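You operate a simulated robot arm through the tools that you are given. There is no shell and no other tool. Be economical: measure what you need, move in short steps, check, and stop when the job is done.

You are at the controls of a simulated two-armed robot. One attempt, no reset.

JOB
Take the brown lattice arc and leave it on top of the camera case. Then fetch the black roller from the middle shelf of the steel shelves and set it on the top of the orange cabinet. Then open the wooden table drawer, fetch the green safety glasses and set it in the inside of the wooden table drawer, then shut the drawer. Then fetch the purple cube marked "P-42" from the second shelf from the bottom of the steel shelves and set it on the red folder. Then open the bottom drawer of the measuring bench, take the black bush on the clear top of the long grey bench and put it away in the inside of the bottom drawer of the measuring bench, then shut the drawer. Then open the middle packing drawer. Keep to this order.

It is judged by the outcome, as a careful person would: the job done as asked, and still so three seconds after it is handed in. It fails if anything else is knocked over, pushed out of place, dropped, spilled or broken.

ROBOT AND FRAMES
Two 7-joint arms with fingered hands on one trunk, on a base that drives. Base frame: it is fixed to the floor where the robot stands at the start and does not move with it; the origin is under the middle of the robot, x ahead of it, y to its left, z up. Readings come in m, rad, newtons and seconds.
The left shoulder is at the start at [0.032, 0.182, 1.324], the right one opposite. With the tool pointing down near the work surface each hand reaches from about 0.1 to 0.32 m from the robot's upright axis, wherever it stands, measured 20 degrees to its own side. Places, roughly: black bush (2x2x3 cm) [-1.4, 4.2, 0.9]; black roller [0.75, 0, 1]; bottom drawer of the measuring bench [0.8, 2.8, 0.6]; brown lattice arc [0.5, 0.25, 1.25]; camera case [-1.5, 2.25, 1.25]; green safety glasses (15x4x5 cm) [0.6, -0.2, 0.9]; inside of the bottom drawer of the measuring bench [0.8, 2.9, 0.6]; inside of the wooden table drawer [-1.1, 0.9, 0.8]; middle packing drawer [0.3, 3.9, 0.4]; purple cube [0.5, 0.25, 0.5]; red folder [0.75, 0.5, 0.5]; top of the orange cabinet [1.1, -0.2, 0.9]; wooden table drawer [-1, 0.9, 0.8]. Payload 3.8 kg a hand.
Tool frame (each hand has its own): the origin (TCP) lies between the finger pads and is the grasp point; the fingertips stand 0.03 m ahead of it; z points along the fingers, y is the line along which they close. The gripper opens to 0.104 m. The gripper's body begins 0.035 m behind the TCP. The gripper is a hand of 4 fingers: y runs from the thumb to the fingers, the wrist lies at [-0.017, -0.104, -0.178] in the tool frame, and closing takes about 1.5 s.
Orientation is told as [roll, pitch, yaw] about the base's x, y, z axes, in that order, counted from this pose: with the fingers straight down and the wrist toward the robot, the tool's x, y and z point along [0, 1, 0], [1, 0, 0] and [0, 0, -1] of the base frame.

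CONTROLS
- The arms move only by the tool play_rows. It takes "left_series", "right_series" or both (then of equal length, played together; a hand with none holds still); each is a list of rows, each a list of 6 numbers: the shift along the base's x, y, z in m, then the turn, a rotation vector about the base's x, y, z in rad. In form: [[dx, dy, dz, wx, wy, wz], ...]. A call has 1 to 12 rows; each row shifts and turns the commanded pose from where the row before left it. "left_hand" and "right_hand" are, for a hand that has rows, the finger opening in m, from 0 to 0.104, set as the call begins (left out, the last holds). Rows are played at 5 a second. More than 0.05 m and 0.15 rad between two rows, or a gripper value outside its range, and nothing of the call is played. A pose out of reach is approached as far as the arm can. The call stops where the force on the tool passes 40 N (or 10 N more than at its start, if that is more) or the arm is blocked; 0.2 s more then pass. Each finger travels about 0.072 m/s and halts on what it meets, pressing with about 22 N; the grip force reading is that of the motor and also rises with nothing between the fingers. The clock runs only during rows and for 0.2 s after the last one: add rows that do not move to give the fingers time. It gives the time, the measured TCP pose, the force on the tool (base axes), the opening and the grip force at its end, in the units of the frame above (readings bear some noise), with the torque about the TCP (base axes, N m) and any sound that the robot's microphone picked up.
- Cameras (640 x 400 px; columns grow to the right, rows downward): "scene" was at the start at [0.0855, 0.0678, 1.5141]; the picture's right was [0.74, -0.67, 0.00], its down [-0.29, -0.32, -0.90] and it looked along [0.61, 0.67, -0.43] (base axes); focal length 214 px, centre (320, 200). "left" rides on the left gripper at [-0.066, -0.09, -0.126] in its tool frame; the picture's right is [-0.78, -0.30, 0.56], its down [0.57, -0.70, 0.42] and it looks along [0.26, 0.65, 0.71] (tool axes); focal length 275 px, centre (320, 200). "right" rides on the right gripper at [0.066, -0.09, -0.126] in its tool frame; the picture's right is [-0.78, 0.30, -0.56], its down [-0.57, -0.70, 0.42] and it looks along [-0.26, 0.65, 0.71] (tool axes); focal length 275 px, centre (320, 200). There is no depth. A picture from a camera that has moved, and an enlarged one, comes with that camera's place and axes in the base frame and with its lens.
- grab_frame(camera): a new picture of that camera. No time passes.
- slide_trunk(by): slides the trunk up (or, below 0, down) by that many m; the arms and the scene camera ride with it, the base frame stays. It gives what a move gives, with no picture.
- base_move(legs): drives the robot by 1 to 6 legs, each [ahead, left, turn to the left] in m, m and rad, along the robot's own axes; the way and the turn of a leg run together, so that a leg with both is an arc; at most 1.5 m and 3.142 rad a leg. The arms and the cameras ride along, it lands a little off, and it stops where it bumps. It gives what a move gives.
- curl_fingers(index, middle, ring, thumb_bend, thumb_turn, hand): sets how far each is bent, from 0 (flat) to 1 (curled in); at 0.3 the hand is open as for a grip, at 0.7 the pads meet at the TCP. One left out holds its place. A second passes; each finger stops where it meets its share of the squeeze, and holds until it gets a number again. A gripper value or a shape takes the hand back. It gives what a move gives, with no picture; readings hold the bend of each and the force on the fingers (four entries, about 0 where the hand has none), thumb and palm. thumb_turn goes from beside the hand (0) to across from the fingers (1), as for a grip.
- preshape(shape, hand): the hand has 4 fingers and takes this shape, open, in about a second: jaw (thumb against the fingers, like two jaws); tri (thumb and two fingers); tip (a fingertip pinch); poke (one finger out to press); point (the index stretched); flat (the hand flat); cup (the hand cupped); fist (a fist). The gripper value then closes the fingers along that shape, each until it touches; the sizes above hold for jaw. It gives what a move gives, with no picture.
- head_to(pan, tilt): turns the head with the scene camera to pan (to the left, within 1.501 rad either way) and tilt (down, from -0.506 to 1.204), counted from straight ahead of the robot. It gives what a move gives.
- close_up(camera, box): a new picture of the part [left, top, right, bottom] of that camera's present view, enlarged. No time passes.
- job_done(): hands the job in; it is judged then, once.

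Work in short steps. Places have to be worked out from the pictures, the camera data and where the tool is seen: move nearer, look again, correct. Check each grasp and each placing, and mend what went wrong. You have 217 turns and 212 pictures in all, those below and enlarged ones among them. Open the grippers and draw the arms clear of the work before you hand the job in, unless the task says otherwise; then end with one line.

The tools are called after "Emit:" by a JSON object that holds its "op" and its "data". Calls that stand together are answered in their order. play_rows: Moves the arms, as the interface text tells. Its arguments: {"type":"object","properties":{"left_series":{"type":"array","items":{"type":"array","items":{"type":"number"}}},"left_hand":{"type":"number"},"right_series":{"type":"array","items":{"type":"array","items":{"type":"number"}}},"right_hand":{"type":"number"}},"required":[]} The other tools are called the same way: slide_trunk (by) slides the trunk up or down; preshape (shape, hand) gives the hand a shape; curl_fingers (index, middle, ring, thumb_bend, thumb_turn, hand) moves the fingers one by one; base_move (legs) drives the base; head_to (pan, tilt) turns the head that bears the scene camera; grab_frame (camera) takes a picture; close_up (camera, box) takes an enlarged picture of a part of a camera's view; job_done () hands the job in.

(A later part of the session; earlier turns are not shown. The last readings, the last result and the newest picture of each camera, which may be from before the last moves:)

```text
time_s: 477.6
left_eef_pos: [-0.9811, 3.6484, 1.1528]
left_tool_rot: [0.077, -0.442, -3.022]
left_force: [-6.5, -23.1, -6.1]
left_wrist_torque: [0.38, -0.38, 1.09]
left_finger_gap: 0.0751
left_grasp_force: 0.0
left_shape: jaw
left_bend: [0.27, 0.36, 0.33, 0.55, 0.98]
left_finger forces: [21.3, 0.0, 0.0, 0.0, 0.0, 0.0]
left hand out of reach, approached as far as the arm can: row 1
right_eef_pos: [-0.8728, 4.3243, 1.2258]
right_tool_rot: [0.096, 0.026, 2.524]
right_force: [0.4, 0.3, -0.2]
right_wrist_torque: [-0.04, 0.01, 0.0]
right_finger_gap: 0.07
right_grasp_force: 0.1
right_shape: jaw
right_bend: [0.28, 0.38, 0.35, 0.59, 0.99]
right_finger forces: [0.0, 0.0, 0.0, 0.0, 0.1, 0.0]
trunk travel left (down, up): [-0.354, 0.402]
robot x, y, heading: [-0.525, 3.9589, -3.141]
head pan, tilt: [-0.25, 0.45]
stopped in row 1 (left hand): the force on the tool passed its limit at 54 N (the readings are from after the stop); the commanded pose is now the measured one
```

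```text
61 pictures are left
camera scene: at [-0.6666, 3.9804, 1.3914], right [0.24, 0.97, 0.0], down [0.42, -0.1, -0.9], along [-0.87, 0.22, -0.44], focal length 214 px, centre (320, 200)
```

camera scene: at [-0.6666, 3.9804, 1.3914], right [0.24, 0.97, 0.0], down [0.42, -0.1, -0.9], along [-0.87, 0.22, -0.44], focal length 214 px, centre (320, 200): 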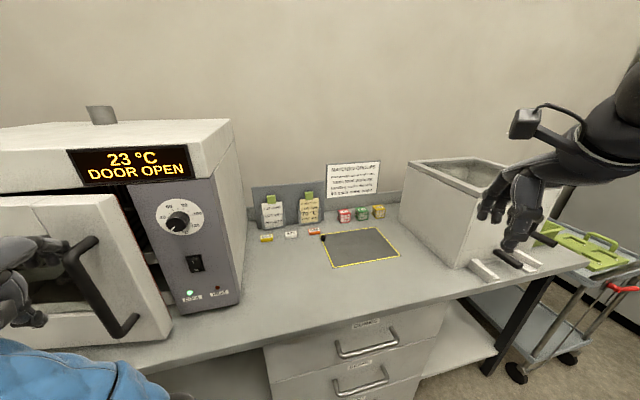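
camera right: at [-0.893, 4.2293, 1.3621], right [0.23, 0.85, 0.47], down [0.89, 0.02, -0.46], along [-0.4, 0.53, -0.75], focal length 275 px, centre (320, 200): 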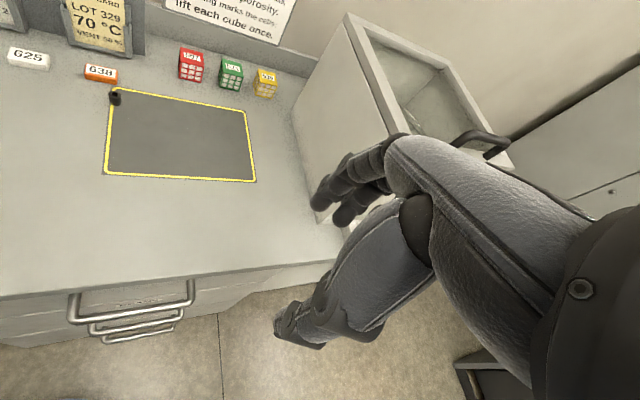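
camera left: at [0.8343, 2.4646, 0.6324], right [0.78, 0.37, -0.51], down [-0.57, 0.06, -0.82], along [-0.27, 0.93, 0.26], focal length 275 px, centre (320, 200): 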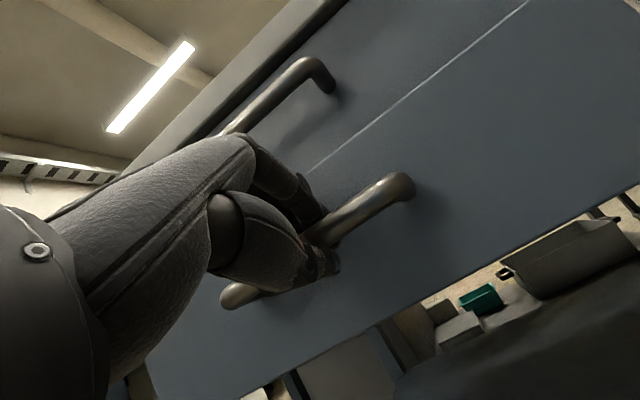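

My finger hooked the oven handle and pulled its door ajar. Push it shut by driving ahead again, then slide the hand left (−y) out of the handle before backing.

Emit:
{"op": "base_move", "data": {"legs": [[0.075, 0, 0]]}}

Emit:
{"op": "grab_frame", "data": {"camera": "scene"}}

Emit:
{"op": "grab_frame", "data": {"camera": "left"}}

```text
time_s: 478.7
left_eef_pos: [-1.0566, 3.6537, 1.155]
left_tool_rot: [0.076, -0.447, -3.037]
left_force: [5.0, 0.6, 1.6]
left_wrist_torque: [0.02, 0.13, 0.03]
left_finger_gap: 0.0731
left_grasp_force: 0.0
left_shape: jaw
left_bend: [0.28, 0.39, 0.33, 0.55, 0.98]
left_finger forces: [0.4, 4.8, 0.0, 0.1, 0.0, 0.0]
right_eef_pos: [-0.9483, 4.3257, 1.2252]
right_tool_rot: [0.096, 0.027, 2.527]
right_force: [-0.6, 0.0, 0.6]
right_wrist_torque: [-0.06, 0.03, 0.03]
right_finger_gap: 0.0694
right_grasp_force: 0.0
right_shape: jaw
right_bend: [0.28, 0.38, 0.35, 0.59, 0.99]
right_finger forces: [0.1, 0.0, 0.0, 0.1, 0.0, 0.0]
trunk travel left (down, up): [-0.354, 0.402]
robot x, y, heading: [-0.5982, 3.9574, -3.141]
head pan, tilt: [-0.25, 0.45]
```

```text
60 pictures are left
camera scene: at [-0.7412, 3.9816, 1.3916], right [0.24, 0.97, 0.0], down [0.42, -0.11, -0.9], along [-0.87, 0.22, -0.43], focal length 214 px, centre (320, 200)
```

scene: 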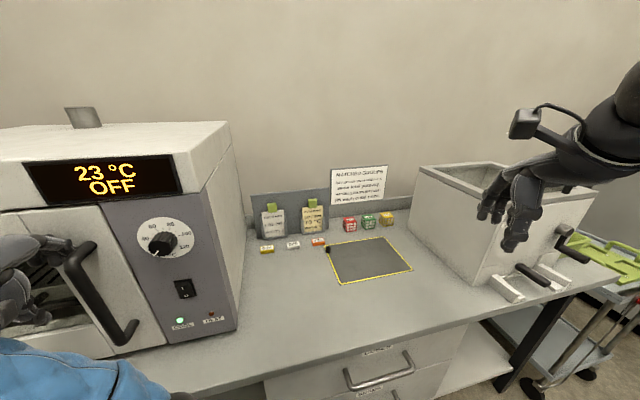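

```text
59 pictures are left
camera left: at [-0.9335, 3.7424, 1.2243], right [-0.08, 0.73, -0.68], down [0.53, -0.55, -0.64], along [-0.84, -0.41, -0.34], focal length 275 px, centre (320, 200)
```

left: 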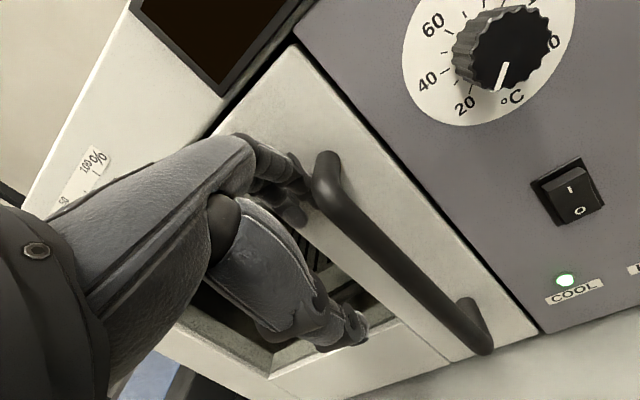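

Door is shut again. Slide the left hand left, clear of the handle, then back the base.

Emit:
{"op": "play_rows", "data": {"left_series": [[0.004, -0.02, 0, 0, 0, 0], [0.004, -0.03, 0, 0, 0, 0], [0.004, -0.03, 0, 0, 0, 0]]}}

Emit:
{"op": "grab_frame", "data": {"camera": "left"}}

```text
time_s: 479.5
left_eef_pos: [-1.0461, 3.5706, 1.1537]
left_tool_rot: [0.076, -0.445, -3.038]
left_force: [-1.2, 0.0, -0.3]
left_wrist_torque: [0.02, 0.02, -0.01]
left_finger_gap: 0.0745
left_grasp_force: 0.2
left_shape: jaw
left_bend: [0.27, 0.36, 0.33, 0.55, 0.98]
left_finger forces: [0.1, 0.0, 0.0, 0.0, 0.1, 0.0]
right_eef_pos: [-0.9481, 4.3255, 1.225]
right_tool_rot: [0.096, 0.027, 2.524]
right_force: [0.1, 0.5, 0.0]
right_wrist_torque: [0.01, -0.02, -0.01]
right_finger_gap: 0.0698
right_grasp_force: 0.0
right_shape: jaw
right_bend: [0.28, 0.38, 0.35, 0.59, 0.99]
right_finger forces: [0.0, 0.0, 0.0, 0.0, 0.1, 0.0]
trunk travel left (down, up): [-0.354, 0.402]
robot x, y, heading: [-0.5956, 3.9608, -3.134]
head pan, tilt: [-0.25, 0.45]
```

```text
58 pictures are left
camera left: at [-0.922, 3.6599, 1.2228], right [-0.07, 0.73, -0.68], down [0.53, -0.55, -0.64], along [-0.85, -0.41, -0.34], focal length 275 px, centre (320, 200)
```

left: 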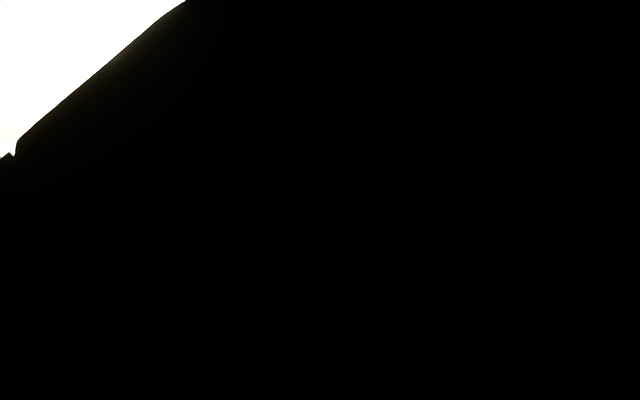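

Emit:
{"op": "base_move", "data": {"legs": [[-0.12, 0, 0]]}}

Emit:
{"op": "grab_frame", "data": {"camera": "scene"}}

```text
time_s: 480.7
left_eef_pos: [-0.923, 3.5714, 1.1558]
left_tool_rot: [0.077, -0.449, -3.038]
left_force: [-0.6, 0.2, 0.1]
left_wrist_torque: [-0.03, 0.01, 0.0]
left_finger_gap: 0.0749
left_grasp_force: 0.1
left_shape: jaw
left_bend: [0.27, 0.36, 0.33, 0.55, 0.98]
left_finger forces: [0.0, 0.0, 0.0, 0.1, 0.0, 0.0]
right_eef_pos: [-0.8253, 4.3259, 1.2253]
right_tool_rot: [0.097, 0.026, 2.525]
right_force: [0.0, 0.6, 0.3]
right_wrist_torque: [0.0, -0.01, 0.0]
right_finger_gap: 0.0698
right_grasp_force: 0.0
right_shape: jaw
right_bend: [0.28, 0.38, 0.35, 0.59, 0.99]
right_finger forces: [0.0, 0.0, 0.1, 0.0, 0.0, 0.0]
trunk travel left (down, up): [-0.354, 0.402]
robot x, y, heading: [-0.4777, 3.961, -3.134]
head pan, tilt: [-0.25, 0.45]
```

```text
57 pictures are left
camera scene: at [-0.6181, 3.9819, 1.3917], right [0.24, 0.97, 0.0], down [0.42, -0.11, -0.9], along [-0.87, 0.22, -0.43], focal length 214 px, centre (320, 200)
```

scene: 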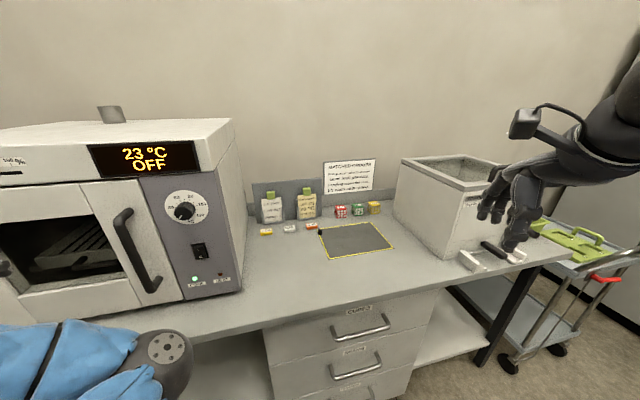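

Oven is shut and free. Back 0.1 m more and bring the left hand inward at a safe distance.

Emit:
{"op": "base_move", "data": {"legs": [[-0.1, 0, 0]]}}

Emit:
{"op": "play_rows", "data": {"left_series": [[0.0, 0.035, 0, 0, 0, 0], [0, 0.035, 0, 0, 0, 0], [0, 0.035, 0, 0, 0, 0], [0, 0.035, 0, 0, 0, 0], [0, 0.035, 0, 0, 0, 0], [0, 0.035, 0, 0, 0, 0]], "right_series": [[0, -0.02, 0, 0, 0, 0], [-0.02, -0.02, -0.02, 0, 0, 0], [-0.02, -0.02, -0.03, 0, 0, 0], [-0.02, -0.02, -0.03, 0, 0, 0], [-0.02, -0.02, -0.03, 0, 0, 0], [-0.02, -0.02, -0.03, 0, 0, 0]]}}

Emit:
{"op": "grab_frame", "data": {"camera": "scene"}}

```text
time_s: 481.9
left_eef_pos: [-0.8221, 3.5725, 1.1551]
left_tool_rot: [0.076, -0.447, -3.037]
left_force: [0.1, 0.4, 1.4]
left_wrist_torque: [-0.02, 0.03, 0.01]
left_finger_gap: 0.0748
left_grasp_force: 0.0
left_shape: jaw
left_bend: [0.27, 0.36, 0.33, 0.55, 0.98]
left_finger forces: [0.1, 0.0, 0.0, 0.0, 0.1, 0.1]
right_eef_pos: [-0.7237, 4.328, 1.2252]
right_tool_rot: [0.096, 0.025, 2.527]
right_force: [-0.3, -0.2, -0.5]
right_wrist_torque: [0.02, 0.06, 0.01]
right_finger_gap: 0.0698
right_grasp_force: 0.0
right_shape: jaw
right_bend: [0.28, 0.38, 0.35, 0.59, 0.99]
right_finger forces: [0.1, 0.0, 0.0, 0.0, 0.0, 0.0]
trunk travel left (down, up): [-0.354, 0.402]
robot x, y, heading: [-0.3775, 3.9603, -3.134]
head pan, tilt: [-0.25, 0.45]
```

```text
time_s: 483.3
left_eef_pos: [-0.8441, 3.7685, 1.1743]
left_tool_rot: [0.085, -0.488, -3.011]
left_force: [0.6, 0.2, -0.4]
left_wrist_torque: [-0.01, -0.01, 0.02]
left_finger_gap: 0.0745
left_grasp_force: 0.0
left_shape: jaw
left_bend: [0.27, 0.36, 0.33, 0.55, 0.98]
left_finger forces: [0.0, 0.0, 0.1, 0.0, 0.1, 0.0]
left hand out of reach, approached as far as the arm can: row 2, 3
right_eef_pos: [-0.8262, 4.2068, 1.0841]
right_tool_rot: [0.095, 0.029, 2.527]
right_force: [0.2, 0.9, -0.4]
right_wrist_torque: [0.01, 0.0, 0.02]
right_finger_gap: 0.0701
right_grasp_force: 0.0
right_shape: jaw
right_bend: [0.28, 0.38, 0.35, 0.59, 0.99]
right_finger forces: [0.0, 0.1, 0.0, 0.0, 0.0, 0.0]
trunk travel left (down, up): [-0.354, 0.402]
robot x, y, heading: [-0.376, 3.9566, -3.139]
head pan, tilt: [-0.25, 0.45]
```

```text
56 pictures are left
camera scene: at [-0.5208, 3.9827, 1.3913], right [0.24, 0.97, 0.0], down [0.42, -0.11, -0.9], along [-0.87, 0.22, -0.44], focal length 214 px, centre (320, 200)
```

scene: 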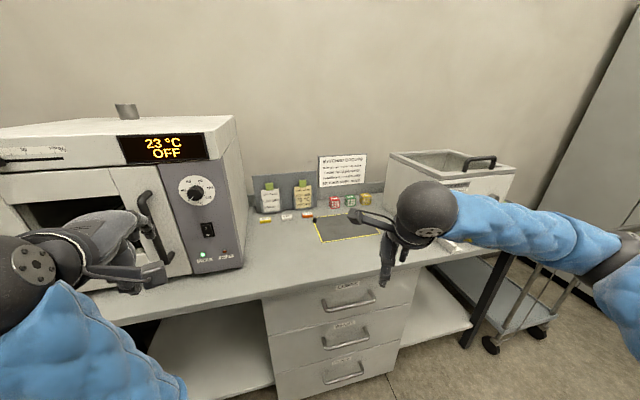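

Shift right so the left hand stays over free bench beside the oven, then go closer.

Emit:
{"op": "base_move", "data": {"legs": [[0, -0.17, 0], [0.2, 0, 0]]}}

Emit:
{"op": "grab_frame", "data": {"camera": "right"}}

Emit:
{"op": "grab_frame", "data": {"camera": "scene"}}

```text
time_s: 486.0
left_eef_pos: [-1.0467, 3.9387, 1.1675]
left_tool_rot: [0.106, -0.473, -3.025]
left_force: [0.4, 0.6, -0.4]
left_wrist_torque: [-0.01, -0.02, 0.01]
left_finger_gap: 0.0747
left_grasp_force: 0.0
left_shape: jaw
left_bend: [0.27, 0.36, 0.33, 0.55, 0.98]
left_finger forces: [0.0, 0.1, 0.1, 0.0, 0.1, 0.0]
right_eef_pos: [-1.0322, 4.3762, 1.0838]
right_tool_rot: [0.094, 0.027, 2.528]
right_force: [0.3, 0.3, -0.2]
right_wrist_torque: [0.0, 0.01, -0.01]
right_finger_gap: 0.0698
right_grasp_force: 0.1
right_shape: jaw
right_bend: [0.28, 0.38, 0.35, 0.59, 0.99]
right_finger forces: [0.1, 0.1, 0.0, 0.0, 0.0, 0.0]
trunk travel left (down, up): [-0.354, 0.402]
robot x, y, heading: [-0.5808, 4.1306, -3.136]
head pan, tilt: [-0.25, 0.45]
```

```text
55 pictures are left
camera right: at [-0.9929, 4.2832, 1.2195], right [0.22, 0.85, 0.47], down [0.89, 0.02, -0.46], along [-0.4, 0.52, -0.75], focal length 275 px, centre (320, 200)
```

right: 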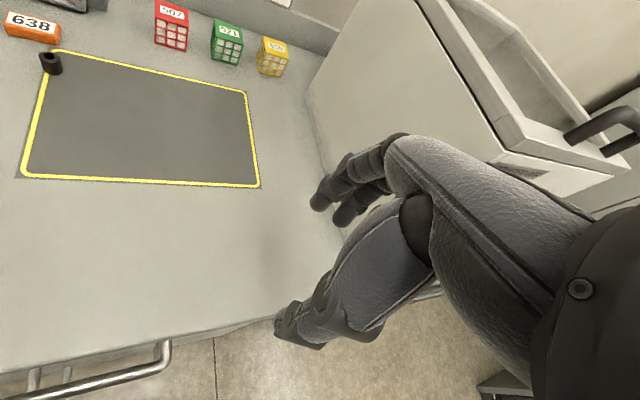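

```text
54 pictures are left
camera scene: at [-0.7266, 4.1531, 1.3912], right [0.24, 0.97, 0.0], down [0.42, -0.11, -0.9], along [-0.87, 0.22, -0.44], focal length 214 px, centre (320, 200)
```

scene: 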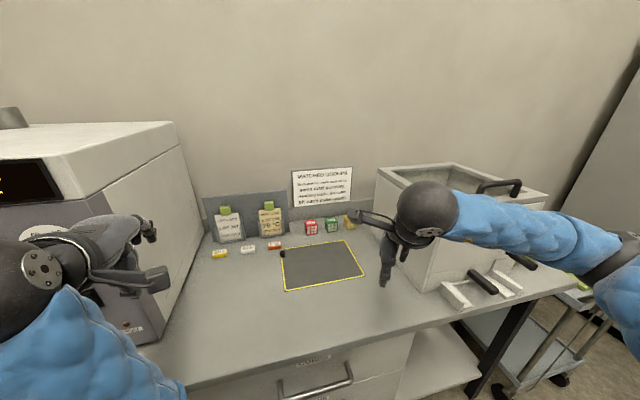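

Triangulated again: bush at ≈(-1.352, 4.168), bench top ≈0.862, tile 8 cm behind it. Go a bit closer and extend the right hand above it.

Emit:
{"op": "base_move", "data": {"legs": [[0.05, 0, 0]]}}

Emit:
{"op": "play_rows", "data": {"right_series": [[-0.03, -0.034, 0, 0, 0, 0], [-0.03, -0.034, 0, 0, 0, 0], [-0.03, -0.034, 0, 0, 0, 0], [-0.035, -0.034, -0.01, 0, 0, 0], [-0.035, -0.034, -0.02, 0, 0, 0], [-0.035, -0.034, -0.02, 0, 0, 0], [-0.035, 0, -0.02, 0, 0, 0], [-0.03, 0, -0.02, 0, 0, 0]]}}

Emit:
{"op": "grab_frame", "data": {"camera": "right"}}

Emit:
{"op": "grab_frame", "data": {"camera": "scene"}}

```text
time_s: 486.9
left_eef_pos: [-1.0978, 3.9352, 1.1673]
left_tool_rot: [0.11, -0.475, -3.023]
left_force: [-0.3, -0.8, -1.1]
left_wrist_torque: [0.04, -0.03, 0.01]
left_finger_gap: 0.075
left_grasp_force: 0.0
left_shape: jaw
left_bend: [0.27, 0.36, 0.33, 0.55, 0.98]
left_finger forces: [0.0, 0.0, 0.1, 0.0, 0.1, 0.0]
right_eef_pos: [-1.0829, 4.3753, 1.0831]
right_tool_rot: [0.094, 0.026, 2.528]
right_force: [-0.3, 0.5, -0.5]
right_wrist_torque: [-0.03, -0.07, -0.03]
right_finger_gap: 0.0698
right_grasp_force: 0.1
right_shape: jaw
right_bend: [0.28, 0.38, 0.35, 0.59, 0.99]
right_finger forces: [0.0, 0.0, 0.1, 0.0, 0.0, 0.0]
trunk travel left (down, up): [-0.354, 0.402]
robot x, y, heading: [-0.6313, 4.1344, -3.135]
head pan, tilt: [-0.25, 0.45]
```

```text
refused: row 5 steps farther than a row can; nothing moved
```

```text
53 pictures are left
camera right: at [-1.0439, 4.2827, 1.219], right [0.22, 0.85, 0.47], down [0.89, 0.02, -0.46], along [-0.4, 0.52, -0.75], focal length 275 px, centre (320, 200)
```

right: 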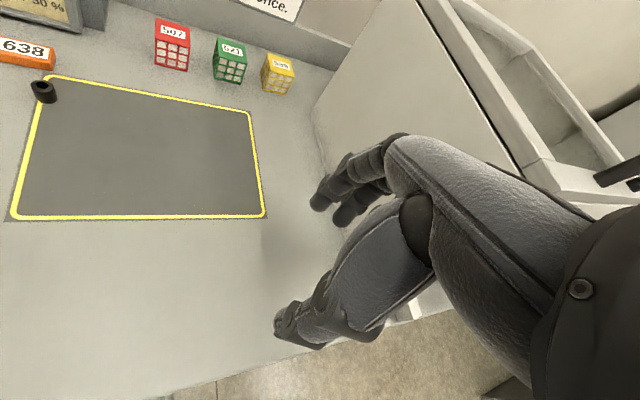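

```text
52 pictures are left
camera scene: at [-0.7776, 4.1528, 1.391], right [0.24, 0.97, 0.0], down [0.42, -0.1, -0.9], along [-0.87, 0.22, -0.44], focal length 214 px, centre (320, 200)
```

scene: 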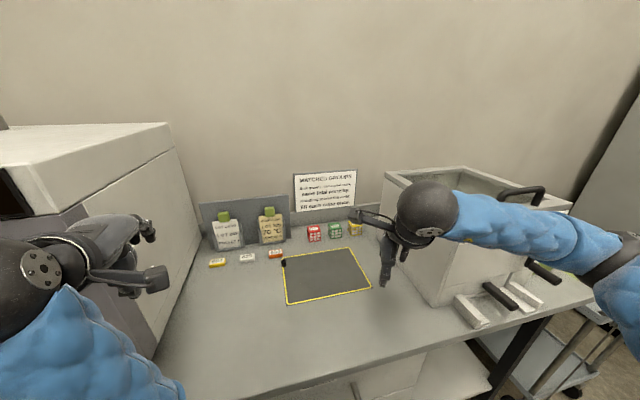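

Emit:
{"op": "play_rows", "data": {"right_series": [[-0.025, -0.026, 0, 0, 0, 0], [-0.03, -0.026, 0, 0, 0, 0], [-0.03, -0.026, -0.01, 0, 0, 0], [-0.03, -0.026, -0.015, 0, 0, 0], [-0.03, -0.026, -0.015, 0, 0, 0], [-0.03, -0.026, -0.015, 0, 0, 0], [-0.03, -0.026, -0.015, 0, 0, 0], [-0.03, -0.023, -0.015, 0, 0, 0], [-0.03, 0, -0.015, 0, 0, 0]], "right_hand": 0.07}}

Emit:
{"op": "grab_frame", "data": {"camera": "right"}}

Emit:
{"op": "close_up", "data": {"camera": "scene", "box": [200, 160, 400, 320]}}

```text
time_s: 488.9
left_eef_pos: [-1.0968, 3.9356, 1.1687]
left_tool_rot: [0.111, -0.476, -3.02]
left_force: [-0.6, -1.2, 0.3]
left_wrist_torque: [0.0, 0.03, 0.0]
left_finger_gap: 0.0747
left_grasp_force: 0.1
left_shape: jaw
left_bend: [0.27, 0.36, 0.33, 0.55, 0.98]
left_finger forces: [0.1, 0.0, 0.0, 0.1, 0.0, 0.0]
right_eef_pos: [-1.3465, 4.1691, 0.9853]
right_tool_rot: [0.097, 0.028, 2.53]
right_force: [0.3, 0.0, -0.5]
right_wrist_torque: [0.01, 0.0, -0.03]
right_finger_gap: 0.0697
right_grasp_force: 0.0
right_shape: jaw
right_bend: [0.28, 0.38, 0.35, 0.59, 0.99]
right_finger forces: [0.0, 0.0, 0.0, 0.0, 0.1, 0.0]
trunk travel left (down, up): [-0.354, 0.402]
robot x, y, heading: [-0.6292, 4.1343, -3.134]
head pan, tilt: [-0.25, 0.45]
```

```text
51 pictures are left
camera right: at [-1.3064, 4.0763, 1.1193], right [0.22, 0.85, 0.47], down [0.89, 0.02, -0.46], along [-0.4, 0.52, -0.75], focal length 275 px, centre (320, 200)
```

right: 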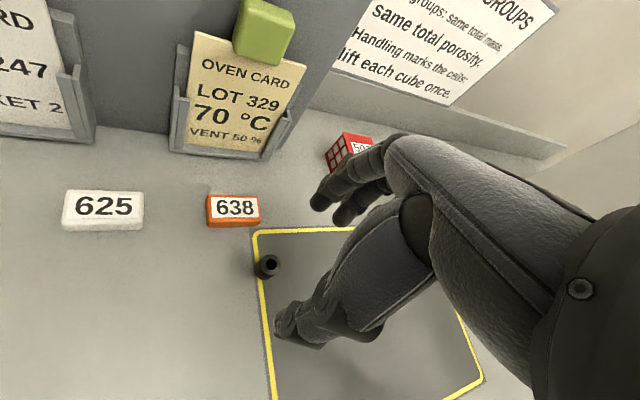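

```text
2.50 times, centred on (300, 240) of scene
camera zoom: at [-0.7752, 4.1522, 1.3914], right [0.24, 0.97, 0.0], down [0.42, -0.1, -0.9], along [-0.87, 0.22, -0.44], focal length 536 px, centre (370, 100)
```

zoom: 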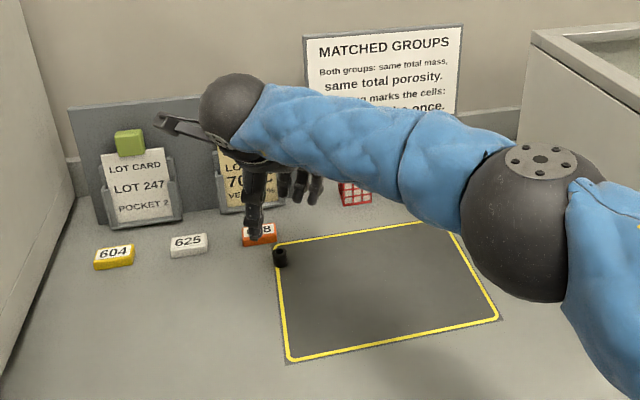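

Bush at ≈(-1.364, 4.166). Centre over it, narrow the opening, and descend partway.

Emit:
{"op": "play_rows", "data": {"right_series": [[-0.009, -0.002, 0, 0, 0, 0], [-0.008, -0.001, 0, 0, 0, 0], [0, 0, -0.025, 0, 0, 0], [0, 0, -0.02, 0, 0, 0]], "right_hand": 0.058}}

Emit:
{"op": "close_up", "data": {"camera": "right", "box": [180, 150, 380, 350]}}

```text
time_s: 489.9
left_eef_pos: [-1.0971, 3.9362, 1.169]
left_tool_rot: [0.112, -0.477, -3.024]
left_force: [0.4, -0.3, 0.0]
left_wrist_torque: [0.0, 0.0, 0.03]
left_finger_gap: 0.0748
left_grasp_force: 0.0
left_shape: jaw
left_bend: [0.27, 0.36, 0.33, 0.55, 0.98]
left_finger forces: [0.1, 0.0, 0.0, 0.0, 0.0, 0.1]
right_eef_pos: [-1.3547, 4.1725, 0.9386]
right_tool_rot: [0.095, 0.026, 2.53]
right_force: [0.5, 0.8, 0.1]
right_wrist_torque: [-0.01, 0.0, 0.03]
right_finger_gap: 0.0586
right_grasp_force: 0.1
right_shape: jaw
right_bend: [0.73, 0.42, 0.39, 0.65, 0.99]
right_finger forces: [0.0, 0.1, 0.0, 0.1, 0.1, 0.1]
right hand out of reach, approached as far as the arm can: row 2, 4
trunk travel left (down, up): [-0.354, 0.402]
robot x, y, heading: [-0.6337, 4.1356, -3.138]
head pan, tilt: [-0.25, 0.45]
```

```text
2.00 times, centred on (280, 250) of right
camera zoom: at [-1.3163, 4.0792, 1.0732], right [0.22, 0.85, 0.47], down [0.89, 0.02, -0.46], along [-0.4, 0.52, -0.75], focal length 551 px, centre (400, 100)
```

zoom: 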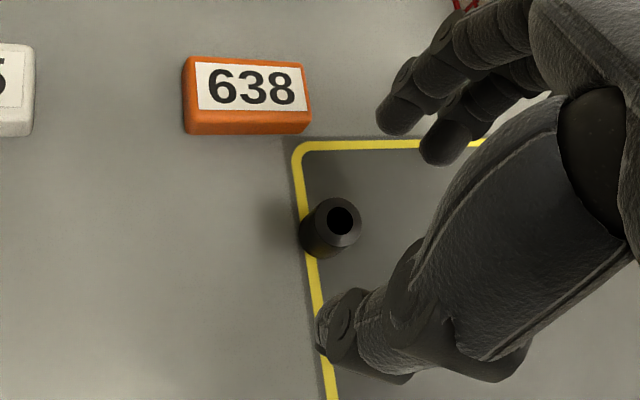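

Reach is at its limit; the bush is at (-1.363, 4.162). Drive ahead 3.5 cm to gain reach, then recheck.

Emit:
{"op": "base_move", "data": {"legs": [[0.035, 0, 0]]}}

Emit:
{"op": "close_up", "data": {"camera": "right", "box": [180, 150, 380, 350]}}

```text
time_s: 490.7
left_eef_pos: [-1.1338, 3.9352, 1.1678]
left_tool_rot: [0.112, -0.475, -3.022]
left_force: [0.2, 0.5, -0.7]
left_wrist_torque: [0.0, 0.01, 0.02]
left_finger_gap: 0.0746
left_grasp_force: 0.1
left_shape: jaw
left_bend: [0.27, 0.36, 0.33, 0.55, 0.98]
left_finger forces: [0.0, 0.0, 0.1, 0.0, 0.0, 0.0]
right_eef_pos: [-1.3923, 4.1721, 0.9377]
right_tool_rot: [0.093, 0.031, 2.529]
right_force: [-1.5, 0.2, -1.0]
right_wrist_torque: [-0.02, -0.03, 0.01]
right_finger_gap: 0.0584
right_grasp_force: 0.1
right_shape: jaw
right_bend: [0.73, 0.42, 0.39, 0.65, 0.99]
right_finger forces: [0.0, 0.0, 0.1, 0.0, 0.1, 0.1]
trunk travel left (down, up): [-0.354, 0.402]
robot x, y, heading: [-0.6632, 4.1288, -3.134]
head pan, tilt: [-0.25, 0.45]
```

```text
2.00 times, centred on (280, 250) of right
camera zoom: at [-1.3533, 4.0787, 1.0718], right [0.22, 0.85, 0.47], down [0.89, 0.02, -0.46], along [-0.4, 0.52, -0.75], focal length 551 px, centre (400, 100)
```

zoom: 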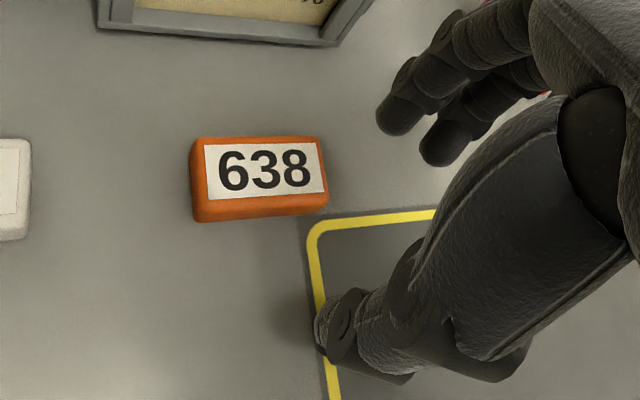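

Now recentre: +2.9 cm x, −1 cm y, and check.

Emit:
{"op": "play_rows", "data": {"right_series": [[0.015, -0.005, 0, 0, 0, 0], [0.014, -0.005, 0, 0, 0, 0], [0, 0, -0.01, 0, 0, 0]]}}

Emit:
{"op": "close_up", "data": {"camera": "right", "box": [180, 150, 380, 350]}}

```text
time_s: 491.5
left_eef_pos: [-1.1329, 3.935, 1.1683]
left_tool_rot: [0.112, -0.479, -3.021]
left_force: [0.3, 1.1, -0.1]
left_wrist_torque: [0.03, -0.03, 0.0]
left_finger_gap: 0.0751
left_grasp_force: 0.2
left_shape: jaw
left_bend: [0.27, 0.36, 0.33, 0.55, 0.98]
left_finger forces: [0.0, 0.0, 0.0, 0.0, 0.1, 0.1]
right_eef_pos: [-1.3891, 4.1731, 0.9292]
right_tool_rot: [0.095, 0.026, 2.531]
right_force: [0.1, -0.1, -0.5]
right_wrist_torque: [0.0, -0.04, 0.01]
right_finger_gap: 0.0587
right_grasp_force: 0.0
right_shape: jaw
right_bend: [0.73, 0.42, 0.39, 0.65, 0.99]
right_finger forces: [0.0, 0.1, 0.0, 0.1, 0.1, 0.0]
right hand out of reach, approached as far as the arm can: row 1, 2
trunk travel left (down, up): [-0.354, 0.402]
robot x, y, heading: [-0.6667, 4.1304, -3.135]
head pan, tilt: [-0.25, 0.45]
```

```text
2.00 times, centred on (280, 250) of right
camera zoom: at [-1.3505, 4.0795, 1.0629], right [0.22, 0.85, 0.47], down [0.89, 0.02, -0.46], along [-0.4, 0.52, -0.75], focal length 551 px, centre (400, 100)
```

zoom: 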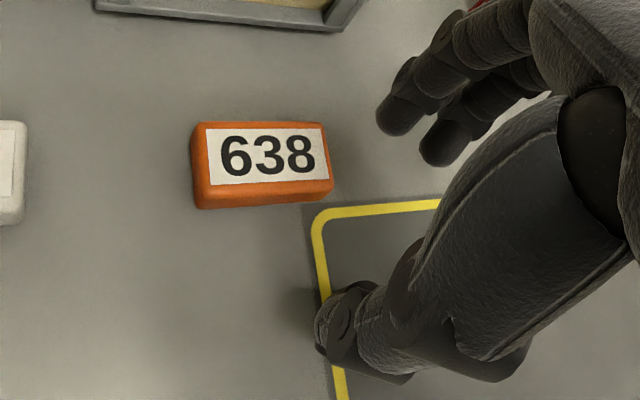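

The arm is at a joint limit, so I adjust with the base: raise the trunk 3 cm, shift base back/left, and look again.

Emit:
{"op": "slide_trunk", "data": {"by": 0.03}}

Emit:
{"op": "base_move", "data": {"legs": [[-0.027, 0.012, 0]]}}

Emit:
{"op": "close_up", "data": {"camera": "right", "box": [180, 150, 380, 350]}}

```text
time_s: 492.3
left_eef_pos: [-1.1329, 3.9216, 1.2014]
left_tool_rot: [0.147, -0.493, -3.01]
left_force: [-0.4, 0.3, -0.1]
left_wrist_torque: [-0.01, 0.0, 0.02]
left_finger_gap: 0.0748
left_grasp_force: 0.1
left_shape: jaw
left_bend: [0.27, 0.36, 0.33, 0.55, 0.98]
left_finger forces: [0.0, 0.0, 0.1, 0.0, 0.1, 0.1]
right_eef_pos: [-1.3867, 4.1723, 0.9681]
right_tool_rot: [0.104, 0.013, 2.53]
right_force: [-1.3, -0.6, -0.2]
right_wrist_torque: [0.03, -0.01, -0.02]
right_finger_gap: 0.0584
right_grasp_force: 0.2
right_shape: jaw
right_bend: [0.73, 0.42, 0.39, 0.65, 0.99]
right_finger forces: [0.0, 0.0, 0.0, 0.0, 0.0, 0.0]
trunk travel left (down, up): [-0.384, 0.372]
robot x, y, heading: [-0.667, 4.1338, -3.134]
head pan, tilt: [-0.25, 0.45]
```

```text
time_s: 493.1
left_eef_pos: [-1.1048, 3.9124, 1.2032]
left_tool_rot: [0.148, -0.493, -3.014]
left_force: [-2.9, 4.6, -2.0]
left_wrist_torque: [0.04, -0.09, -0.34]
left_finger_gap: 0.0745
left_grasp_force: 0.0
left_shape: jaw
left_bend: [0.27, 0.36, 0.33, 0.55, 0.98]
left_finger forces: [0.2, 0.0, 5.0, 0.0, 0.0, 0.0]
right_eef_pos: [-1.3597, 4.1611, 0.9703]
right_tool_rot: [0.107, 0.012, 2.53]
right_force: [-0.6, 0.1, 0.5]
right_wrist_torque: [0.02, 0.03, 0.0]
right_finger_gap: 0.0582
right_grasp_force: 0.1
right_shape: jaw
right_bend: [0.73, 0.42, 0.39, 0.65, 0.99]
right_finger forces: [0.0, 0.0, 0.0, 0.0, 0.0, 0.0]
trunk travel left (down, up): [-0.384, 0.372]
robot x, y, heading: [-0.6365, 4.1214, -3.135]
head pan, tilt: [-0.25, 0.45]
```

```text
2.00 times, centred on (280, 250) of right
camera zoom: at [-1.3178, 4.0673, 1.1042], right [0.23, 0.85, 0.47], down [0.88, 0.02, -0.47], along [-0.41, 0.52, -0.75], focal length 551 px, centre (400, 100)
```

zoom: 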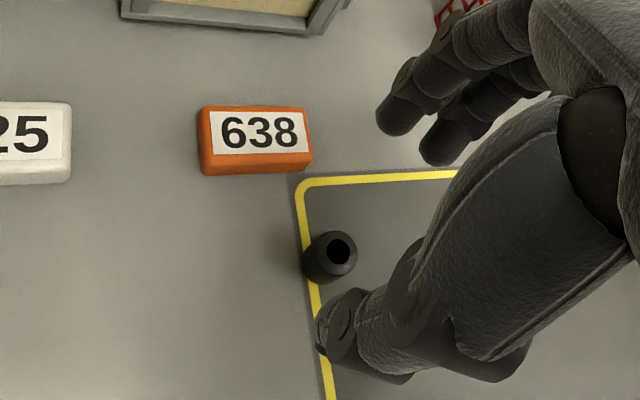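

Bush (-1.361, 4.163) now lies directly under the TCP. Nudge the left hand off the oven side and lower with the trunk.

Emit:
{"op": "play_rows", "data": {"left_series": [[0.005, 0.02, 0, 0, 0, 0], [0, 0.02, 0, 0, 0, 0]]}}

Emit:
{"op": "slide_trunk", "data": {"by": -0.045}}

Emit:
{"op": "close_up", "data": {"camera": "right", "box": [180, 150, 380, 350]}}

```text
time_s: 493.9
left_eef_pos: [-1.1035, 3.9386, 1.2284]
left_tool_rot: [0.154, -0.555, -2.986]
left_force: [-0.1, -0.8, -0.2]
left_wrist_torque: [0.0, 0.01, -0.01]
left_finger_gap: 0.0751
left_grasp_force: 0.1
left_shape: jaw
left_bend: [0.27, 0.36, 0.33, 0.55, 0.98]
left_finger forces: [0.0, 0.0, 0.0, 0.0, 0.0, 0.0]
right_eef_pos: [-1.3585, 4.1606, 0.9705]
right_tool_rot: [0.107, 0.015, 2.529]
right_force: [-0.3, -1.0, 0.1]
right_wrist_torque: [0.01, -0.03, 0.02]
right_finger_gap: 0.0585
right_grasp_force: 0.0
right_shape: jaw
right_bend: [0.73, 0.42, 0.39, 0.65, 0.99]
right_finger forces: [0.1, 0.0, 0.0, 0.1, 0.1, 0.0]
trunk travel left (down, up): [-0.384, 0.372]
robot x, y, heading: [-0.637, 4.1178, -3.133]
head pan, tilt: [-0.25, 0.45]
stopped in row 2 (left hand): the arm was blocked; the commanded pose is now the measured one
```

```text
time_s: 494.8
left_eef_pos: [-1.1047, 3.9348, 1.1796]
left_tool_rot: [0.172, -0.555, -2.987]
left_force: [0.1, -0.4, -0.2]
left_wrist_torque: [0.02, 0.0, -0.02]
left_finger_gap: 0.0746
left_grasp_force: 0.0
left_shape: jaw
left_bend: [0.27, 0.36, 0.33, 0.55, 0.98]
left_finger forces: [0.1, 0.0, 0.1, 0.0, 0.0, 0.0]
right_eef_pos: [-1.3593, 4.1596, 0.9255]
right_tool_rot: [0.108, 0.011, 2.529]
right_force: [-0.3, 0.5, -0.2]
right_wrist_torque: [-0.02, 0.01, -0.03]
right_finger_gap: 0.0584
right_grasp_force: 0.0
right_shape: jaw
right_bend: [0.73, 0.42, 0.39, 0.65, 0.99]
right_finger forces: [0.0, 0.0, 0.1, 0.1, 0.0, 0.0]
trunk travel left (down, up): [-0.339, 0.417]
robot x, y, heading: [-0.6403, 4.1167, -3.135]
head pan, tilt: [-0.25, 0.45]
```

```text
2.00 times, centred on (280, 250) of right
camera zoom: at [-1.318, 4.0667, 1.0595], right [0.23, 0.85, 0.47], down [0.88, 0.02, -0.47], along [-0.41, 0.52, -0.75], focal length 551 px, centre (400, 100)
```

zoom: 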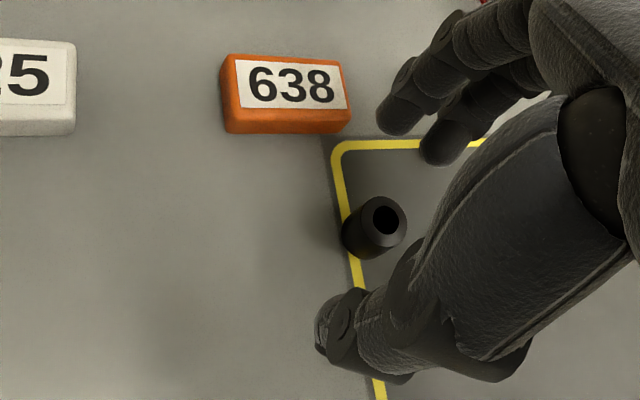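

Bush is centred between thumb and fingers. Lower 2 cm and close.

Emit:
{"op": "slide_trunk", "data": {"by": -0.02}}

Emit:
{"op": "play_rows", "data": {"right_series": [[0, 0, 0, 0, 0, 0], [0, 0, 0, 0, 0, 0], [0, 0, 0, 0, 0, 0], [0, 0, 0, 0, 0, 0], [0, 0, 0, 0, 0, 0], [0, 0, 0, 0, 0, 0]], "right_hand": 0.0}}

Emit:
{"op": "close_up", "data": {"camera": "right", "box": [180, 150, 380, 350]}}

```text
time_s: 495.5
left_eef_pos: [-1.104, 3.9356, 1.1616]
left_tool_rot: [0.166, -0.554, -2.987]
left_force: [-0.1, -0.7, 0.5]
left_wrist_torque: [-0.03, 0.0, -0.02]
left_finger_gap: 0.0747
left_grasp_force: 0.1
left_shape: jaw
left_bend: [0.27, 0.36, 0.33, 0.55, 0.98]
left_finger forces: [0.0, 0.1, 0.1, 0.1, 0.0, 0.1]
right_eef_pos: [-1.3594, 4.1609, 0.9058]
right_tool_rot: [0.107, 0.012, 2.528]
right_force: [0.2, 0.2, 0.4]
right_wrist_torque: [0.03, 0.02, 0.01]
right_finger_gap: 0.0583
right_grasp_force: 0.1
right_shape: jaw
right_bend: [0.73, 0.42, 0.39, 0.65, 0.99]
right_finger forces: [0.0, 0.0, 0.0, 0.0, 0.1, 0.0]
trunk travel left (down, up): [-0.319, 0.437]
robot x, y, heading: [-0.6418, 4.1215, -3.134]
head pan, tilt: [-0.25, 0.45]
```

```text
time_s: 496.9
left_eef_pos: [-1.1053, 3.937, 1.1622]
left_tool_rot: [0.163, -0.557, -2.985]
left_force: [-0.3, -0.3, 0.5]
left_wrist_torque: [-0.03, 0.0, 0.01]
left_finger_gap: 0.0746
left_grasp_force: 0.0
left_shape: jaw
left_bend: [0.27, 0.36, 0.33, 0.55, 0.98]
left_finger forces: [0.0, 0.0, 0.2, 0.0, 0.0, 0.1]
right_eef_pos: [-1.3599, 4.1602, 0.9058]
right_tool_rot: [0.106, 0.012, 2.531]
right_force: [-0.4, -0.2, 0.7]
right_wrist_torque: [0.03, -0.01, 0.0]
right_finger_gap: 0.0075
right_grasp_force: 22.5
right_shape: jaw
right_bend: [0.7, 0.61, 0.7, 0.75, 1.0]
right_finger forces: [0.0, 9.0, 0.0, 0.0, 16.1, 0.0]
trunk travel left (down, up): [-0.319, 0.437]
robot x, y, heading: [-0.6379, 4.1177, -3.134]
head pan, tilt: [-0.25, 0.45]
```

```text
2.00 times, centred on (280, 250) of right
camera zoom: at [-1.3185, 4.0668, 1.0388], right [0.23, 0.85, 0.47], down [0.88, 0.02, -0.47], along [-0.41, 0.52, -0.75], focal length 551 px, centre (400, 100)
```

zoom: 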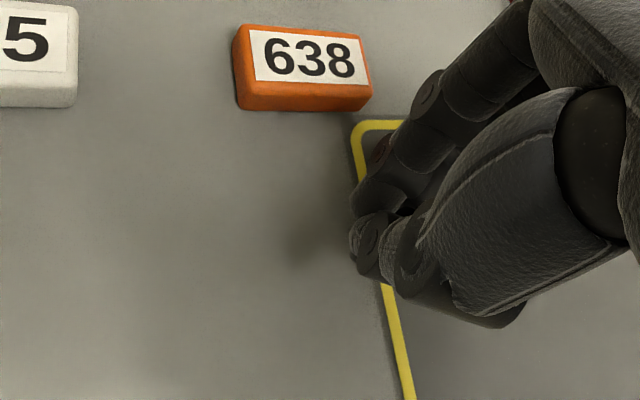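

Middle finger and thumb hold something. Lift with the trunk 10 cm and look.

Emit:
{"op": "slide_trunk", "data": {"by": 0.1}}

Emit:
{"op": "close_up", "data": {"camera": "right", "box": [180, 150, 380, 350]}}

Emit:
{"op": "close_up", "data": {"camera": "scene", "box": [200, 160, 400, 320]}}

```text
time_s: 498.2
left_eef_pos: [-1.1051, 3.9318, 1.2722]
left_tool_rot: [0.16, -0.583, -2.974]
left_force: [-0.2, -0.6, -0.3]
left_wrist_torque: [0.04, -0.02, -0.01]
left_finger_gap: 0.0749
left_grasp_force: 0.0
left_shape: jaw
left_bend: [0.27, 0.36, 0.33, 0.55, 0.98]
left_finger forces: [0.1, 0.1, 0.0, 0.0, 0.1, 0.0]
right_eef_pos: [-1.3576, 4.1596, 1.0174]
right_tool_rot: [0.115, -0.001, 2.529]
right_force: [-0.6, -0.6, 0.4]
right_wrist_torque: [0.01, -0.01, -0.01]
right_finger_gap: 0.0076
right_grasp_force: 21.9
right_shape: jaw
right_bend: [0.7, 0.61, 0.7, 0.75, 1.0]
right_finger forces: [0.0, 9.0, 0.0, 0.1, 15.8, 0.0]
trunk travel left (down, up): [-0.419, 0.337]
robot x, y, heading: [-0.6342, 4.1174, -3.131]
head pan, tilt: [-0.25, 0.45]
```

```text
2.00 times, centred on (280, 250) of right
camera zoom: at [-1.3141, 4.0666, 1.1498], right [0.24, 0.85, 0.46], down [0.87, 0.02, -0.49], along [-0.43, 0.52, -0.74], focal length 551 px, centre (400, 100)
```

zoom: 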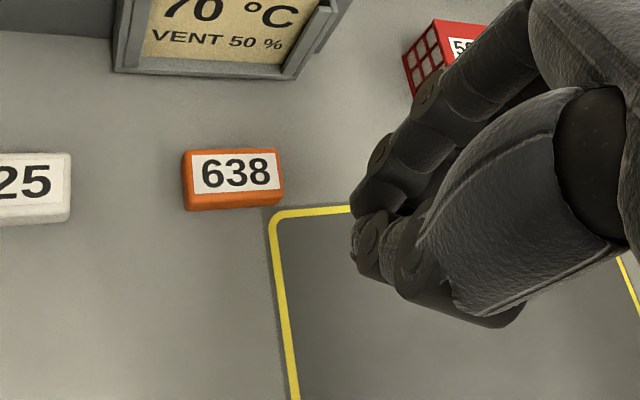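

```text
2.50 times, centred on (300, 240) of scene
camera zoom: at [-0.7653, 4.1402, 1.4569], right [0.24, 0.97, 0.0], down [0.42, -0.1, -0.9], along [-0.87, 0.22, -0.44], focal length 536 px, centre (370, 100)
```

zoom: 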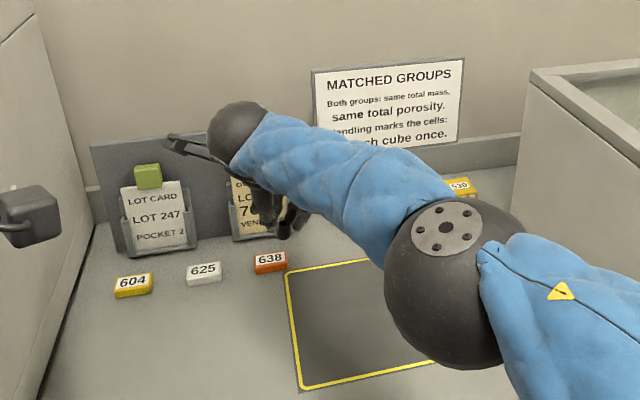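

Bush is in hand; bench items undisturbed. Back the base out and retract the right arm.

Emit:
{"op": "base_move", "data": {"legs": [[-0.28, 0, 0]]}}

Emit:
{"op": "play_rows", "data": {"right_series": [[0.03, 0.012, 0.01, 0, 0, 0], [0.03, 0.015, 0.01, 0, 0, 0], [0.03, 0.015, 0.01, 0, 0, 0], [0.03, 0.015, 0.01, 0, 0, 0], [0.03, 0.015, 0.01, 0, 0, 0], [0.03, 0.015, 0, 0, 0, 0], [0.03, 0.015, 0, 0, 0, 0], [0.03, 0.015, 0, 0, 0, 0], [0.03, 0.015, 0, 0, 0, 0]]}}

Emit:
{"op": "grab_frame", "data": {"camera": "right"}}

```text
time_s: 500.1
left_eef_pos: [-0.8219, 3.9322, 1.2689]
left_tool_rot: [0.173, -0.577, -2.973]
left_force: [0.5, 0.6, 0.0]
left_wrist_torque: [-0.01, 0.01, -0.01]
left_finger_gap: 0.0747
left_grasp_force: 0.0
left_shape: jaw
left_bend: [0.27, 0.36, 0.33, 0.55, 0.98]
left_finger forces: [0.0, 0.0, 0.0, 0.1, 0.1, 0.0]
right_eef_pos: [-1.0757, 4.1584, 1.0187]
right_tool_rot: [0.117, -0.003, 2.536]
right_force: [-0.2, 0.5, 0.2]
right_wrist_torque: [-0.01, 0.04, -0.04]
right_finger_gap: 0.0073
right_grasp_force: 22.4
right_shape: jaw
right_bend: [0.7, 0.61, 0.7, 0.75, 1.0]
right_finger forces: [0.1, 8.9, 0.1, 0.0, 15.8, 0.1]
trunk travel left (down, up): [-0.419, 0.337]
robot x, y, heading: [-0.3617, 4.1207, -3.126]
head pan, tilt: [-0.25, 0.45]
```

```text
time_s: 502.1
left_eef_pos: [-0.8224, 3.931, 1.2699]
left_tool_rot: [0.179, -0.579, -2.972]
left_force: [0.6, 0.2, 0.9]
left_wrist_torque: [-0.03, -0.02, -0.02]
left_finger_gap: 0.0747
left_grasp_force: 0.0
left_shape: jaw
left_bend: [0.27, 0.36, 0.33, 0.55, 0.98]
left_finger forces: [0.1, 0.0, 0.0, 0.0, 0.1, 0.1]
right_eef_pos: [-0.8057, 4.2929, 1.065]
right_tool_rot: [0.116, -0.002, 2.535]
right_force: [0.1, 0.2, 0.3]
right_wrist_torque: [0.02, -0.03, 0.03]
right_finger_gap: 0.0077
right_grasp_force: 21.5
right_shape: jaw
right_bend: [0.7, 0.61, 0.7, 0.75, 1.0]
right_finger forces: [0.0, 8.8, 0.0, 0.0, 15.6, 0.0]
trunk travel left (down, up): [-0.419, 0.337]
robot x, y, heading: [-0.358, 4.1214, -3.131]
head pan, tilt: [-0.25, 0.45]
```

```text
41 pictures are left
camera right: at [-0.7615, 4.1993, 1.1998], right [0.23, 0.85, 0.46], down [0.87, 0.03, -0.49], along [-0.43, 0.52, -0.74], focal length 275 px, centre (320, 200)
```

right: 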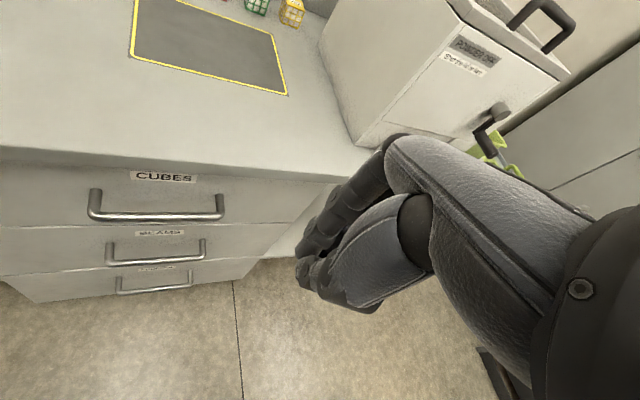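

Bush still held. Strafe back down the corridor, turn to face the measuring bench, and line up with the open drawer.

Emit:
{"op": "base_move", "data": {"legs": [[0, 1.45, -0.01], [0, 0.78, 0], [0, 0, -1.57]]}}

Emit:
{"op": "head_to", "data": {"pan": -0.5, "tilt": 0.5}}

Emit:
{"op": "grab_frame", "data": {"camera": "scene"}}

```text
time_s: 517.0
left_eef_pos: [-0.5136, 2.3588, 1.2685]
left_tool_rot: [0.18, -0.576, 1.747]
left_force: [0.0, -0.2, -0.3]
left_wrist_torque: [0.01, 0.01, 0.01]
left_finger_gap: 0.0746
left_grasp_force: 0.1
left_shape: jaw
left_bend: [0.27, 0.36, 0.33, 0.55, 0.98]
left_finger forces: [0.0, 0.0, 0.0, 0.0, 0.0, 0.0]
right_eef_pos: [-0.1519, 2.3441, 1.0664]
right_tool_rot: [0.118, -0.002, 0.971]
right_force: [0.4, 0.2, -0.3]
right_wrist_torque: [-0.01, -0.01, -0.03]
right_finger_gap: 0.0073
right_grasp_force: 22.1
right_shape: jaw
right_bend: [0.7, 0.61, 0.7, 0.75, 1.0]
right_finger forces: [0.0, 8.7, 0.0, 0.0, 15.4, 0.0]
trunk travel left (down, up): [-0.419, 0.337]
robot x, y, heading: [-0.319, 1.8965, 1.59]
head pan, tilt: [-0.25, 0.45]
```

```text
time_s: 517.7
left_eef_pos: [-0.5138, 2.3598, 1.2686]
left_tool_rot: [0.177, -0.578, 1.745]
left_force: [0.7, 0.6, 0.0]
left_wrist_torque: [0.0, -0.02, -0.03]
left_finger_gap: 0.0747
left_grasp_force: 0.0
left_shape: jaw
left_bend: [0.27, 0.36, 0.33, 0.55, 0.98]
left_finger forces: [0.0, 0.0, 0.0, 0.1, 0.1, 0.1]
right_eef_pos: [-0.1513, 2.3435, 1.066]
right_tool_rot: [0.115, -0.002, 0.97]
right_force: [0.7, -0.2, 0.9]
right_wrist_torque: [0.0, 0.01, 0.0]
right_finger_gap: 0.0075
right_grasp_force: 22.5
right_shape: jaw
right_bend: [0.7, 0.61, 0.7, 0.75, 1.0]
right_finger forces: [0.1, 8.6, 0.0, 0.0, 15.3, 0.0]
trunk travel left (down, up): [-0.419, 0.337]
robot x, y, heading: [-0.3166, 1.8957, 1.59]
head pan, tilt: [-0.499, 0.499]
```

```text
40 pictures are left
camera scene: at [-0.2792, 2.0106, 1.4526], right [0.89, -0.46, 0.0], down [-0.22, -0.42, -0.88], along [0.41, 0.78, -0.48], focal length 214 px, centre (320, 200)
```

scene: 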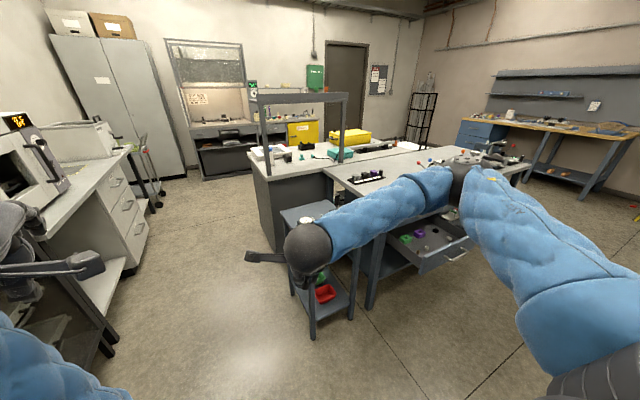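

Emit:
{"op": "base_move", "data": {"legs": [[-0.02, -0.98, -0.02]]}}

Emit:
{"op": "slide_trunk", "data": {"by": -0.25}}

Emit:
{"op": "head_to", "data": {"pan": -0.1, "tilt": 0.6}}

Emit:
{"op": "grab_frame", "data": {"camera": "scene"}}

```text
time_s: 522.8
left_eef_pos: [0.474, 2.3495, 1.2687]
left_tool_rot: [0.178, -0.577, 1.716]
left_force: [0.1, -0.6, 0.1]
left_wrist_torque: [-0.03, 0.04, 0.06]
left_finger_gap: 0.0751
left_grasp_force: 0.1
left_shape: jaw
left_bend: [0.27, 0.36, 0.33, 0.55, 0.98]
left_finger forces: [0.0, 0.1, 0.0, 0.1, 0.0, 0.1]
right_eef_pos: [0.8353, 2.3234, 1.0661]
right_tool_rot: [0.117, -0.002, 0.94]
right_force: [-0.8, -0.1, 1.2]
right_wrist_torque: [-0.01, 0.06, 0.03]
right_finger_gap: 0.0075
right_grasp_force: 21.7
right_shape: jaw
right_bend: [0.7, 0.61, 0.7, 0.75, 1.0]
right_finger forces: [0.1, 8.6, 0.0, 0.0, 15.4, 0.0]
trunk travel left (down, up): [-0.419, 0.337]
robot x, y, heading: [0.6544, 1.8782, 1.563]
head pan, tilt: [-0.499, 0.499]
```

```text
time_s: 525.4
left_eef_pos: [0.4742, 2.382, 0.9817]
left_tool_rot: [0.194, -0.486, 1.707]
left_force: [0.6, -0.8, 0.1]
left_wrist_torque: [0.03, -0.01, 0.04]
left_finger_gap: 0.075
left_grasp_force: 0.1
left_shape: jaw
left_bend: [0.27, 0.36, 0.33, 0.55, 0.98]
left_finger forces: [0.0, 0.0, 0.0, 0.0, 0.0, 0.1]
right_eef_pos: [0.8334, 2.3247, 0.8159]
right_tool_rot: [0.112, 0.0, 0.942]
right_force: [-0.5, 0.3, -0.6]
right_wrist_torque: [0.01, -0.01, 0.01]
right_finger_gap: 0.0078
right_grasp_force: 22.1
right_shape: jaw
right_bend: [0.7, 0.61, 0.7, 0.75, 1.0]
right_finger forces: [0.0, 8.6, 0.0, 0.0, 15.4, 0.0]
trunk travel left (down, up): [-0.169, 0.587]
robot x, y, heading: [0.6544, 1.8783, 1.565]
head pan, tilt: [-0.499, 0.499]
```

```text
time_s: 526.2
left_eef_pos: [0.4742, 2.3824, 0.9808]
left_tool_rot: [0.194, -0.487, 1.708]
left_force: [0.5, -0.2, -1.2]
left_wrist_torque: [0.02, -0.01, 0.01]
left_finger_gap: 0.0746
left_grasp_force: 0.0
left_shape: jaw
left_bend: [0.27, 0.36, 0.33, 0.55, 0.98]
left_finger forces: [0.1, 0.1, 0.1, 0.1, 0.0, 0.1]
right_eef_pos: [0.8352, 2.3244, 0.8159]
right_tool_rot: [0.115, 0.002, 0.941]
right_force: [0.3, 0.2, 0.3]
right_wrist_torque: [0.01, -0.01, 0.02]
right_finger_gap: 0.0077
right_grasp_force: 21.7
right_shape: jaw
right_bend: [0.7, 0.61, 0.7, 0.75, 1.0]
right_finger forces: [0.1, 8.6, 0.1, 0.1, 15.4, 0.0]
trunk travel left (down, up): [-0.169, 0.587]
robot x, y, heading: [0.6546, 1.8778, 1.56]
head pan, tilt: [-0.099, 0.6]
```

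```text
39 pictures are left
camera scene: at [0.6648, 2.1012, 1.1881], right [0.99, -0.11, 0.0], down [-0.06, -0.56, -0.83], along [0.09, 0.82, -0.56], focal length 214 px, centre (320, 200)
```

scene: 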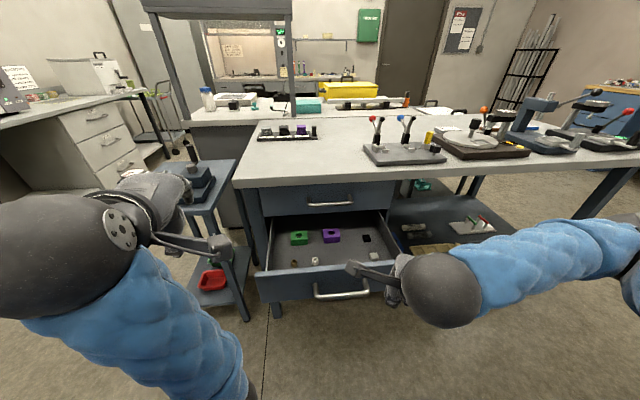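

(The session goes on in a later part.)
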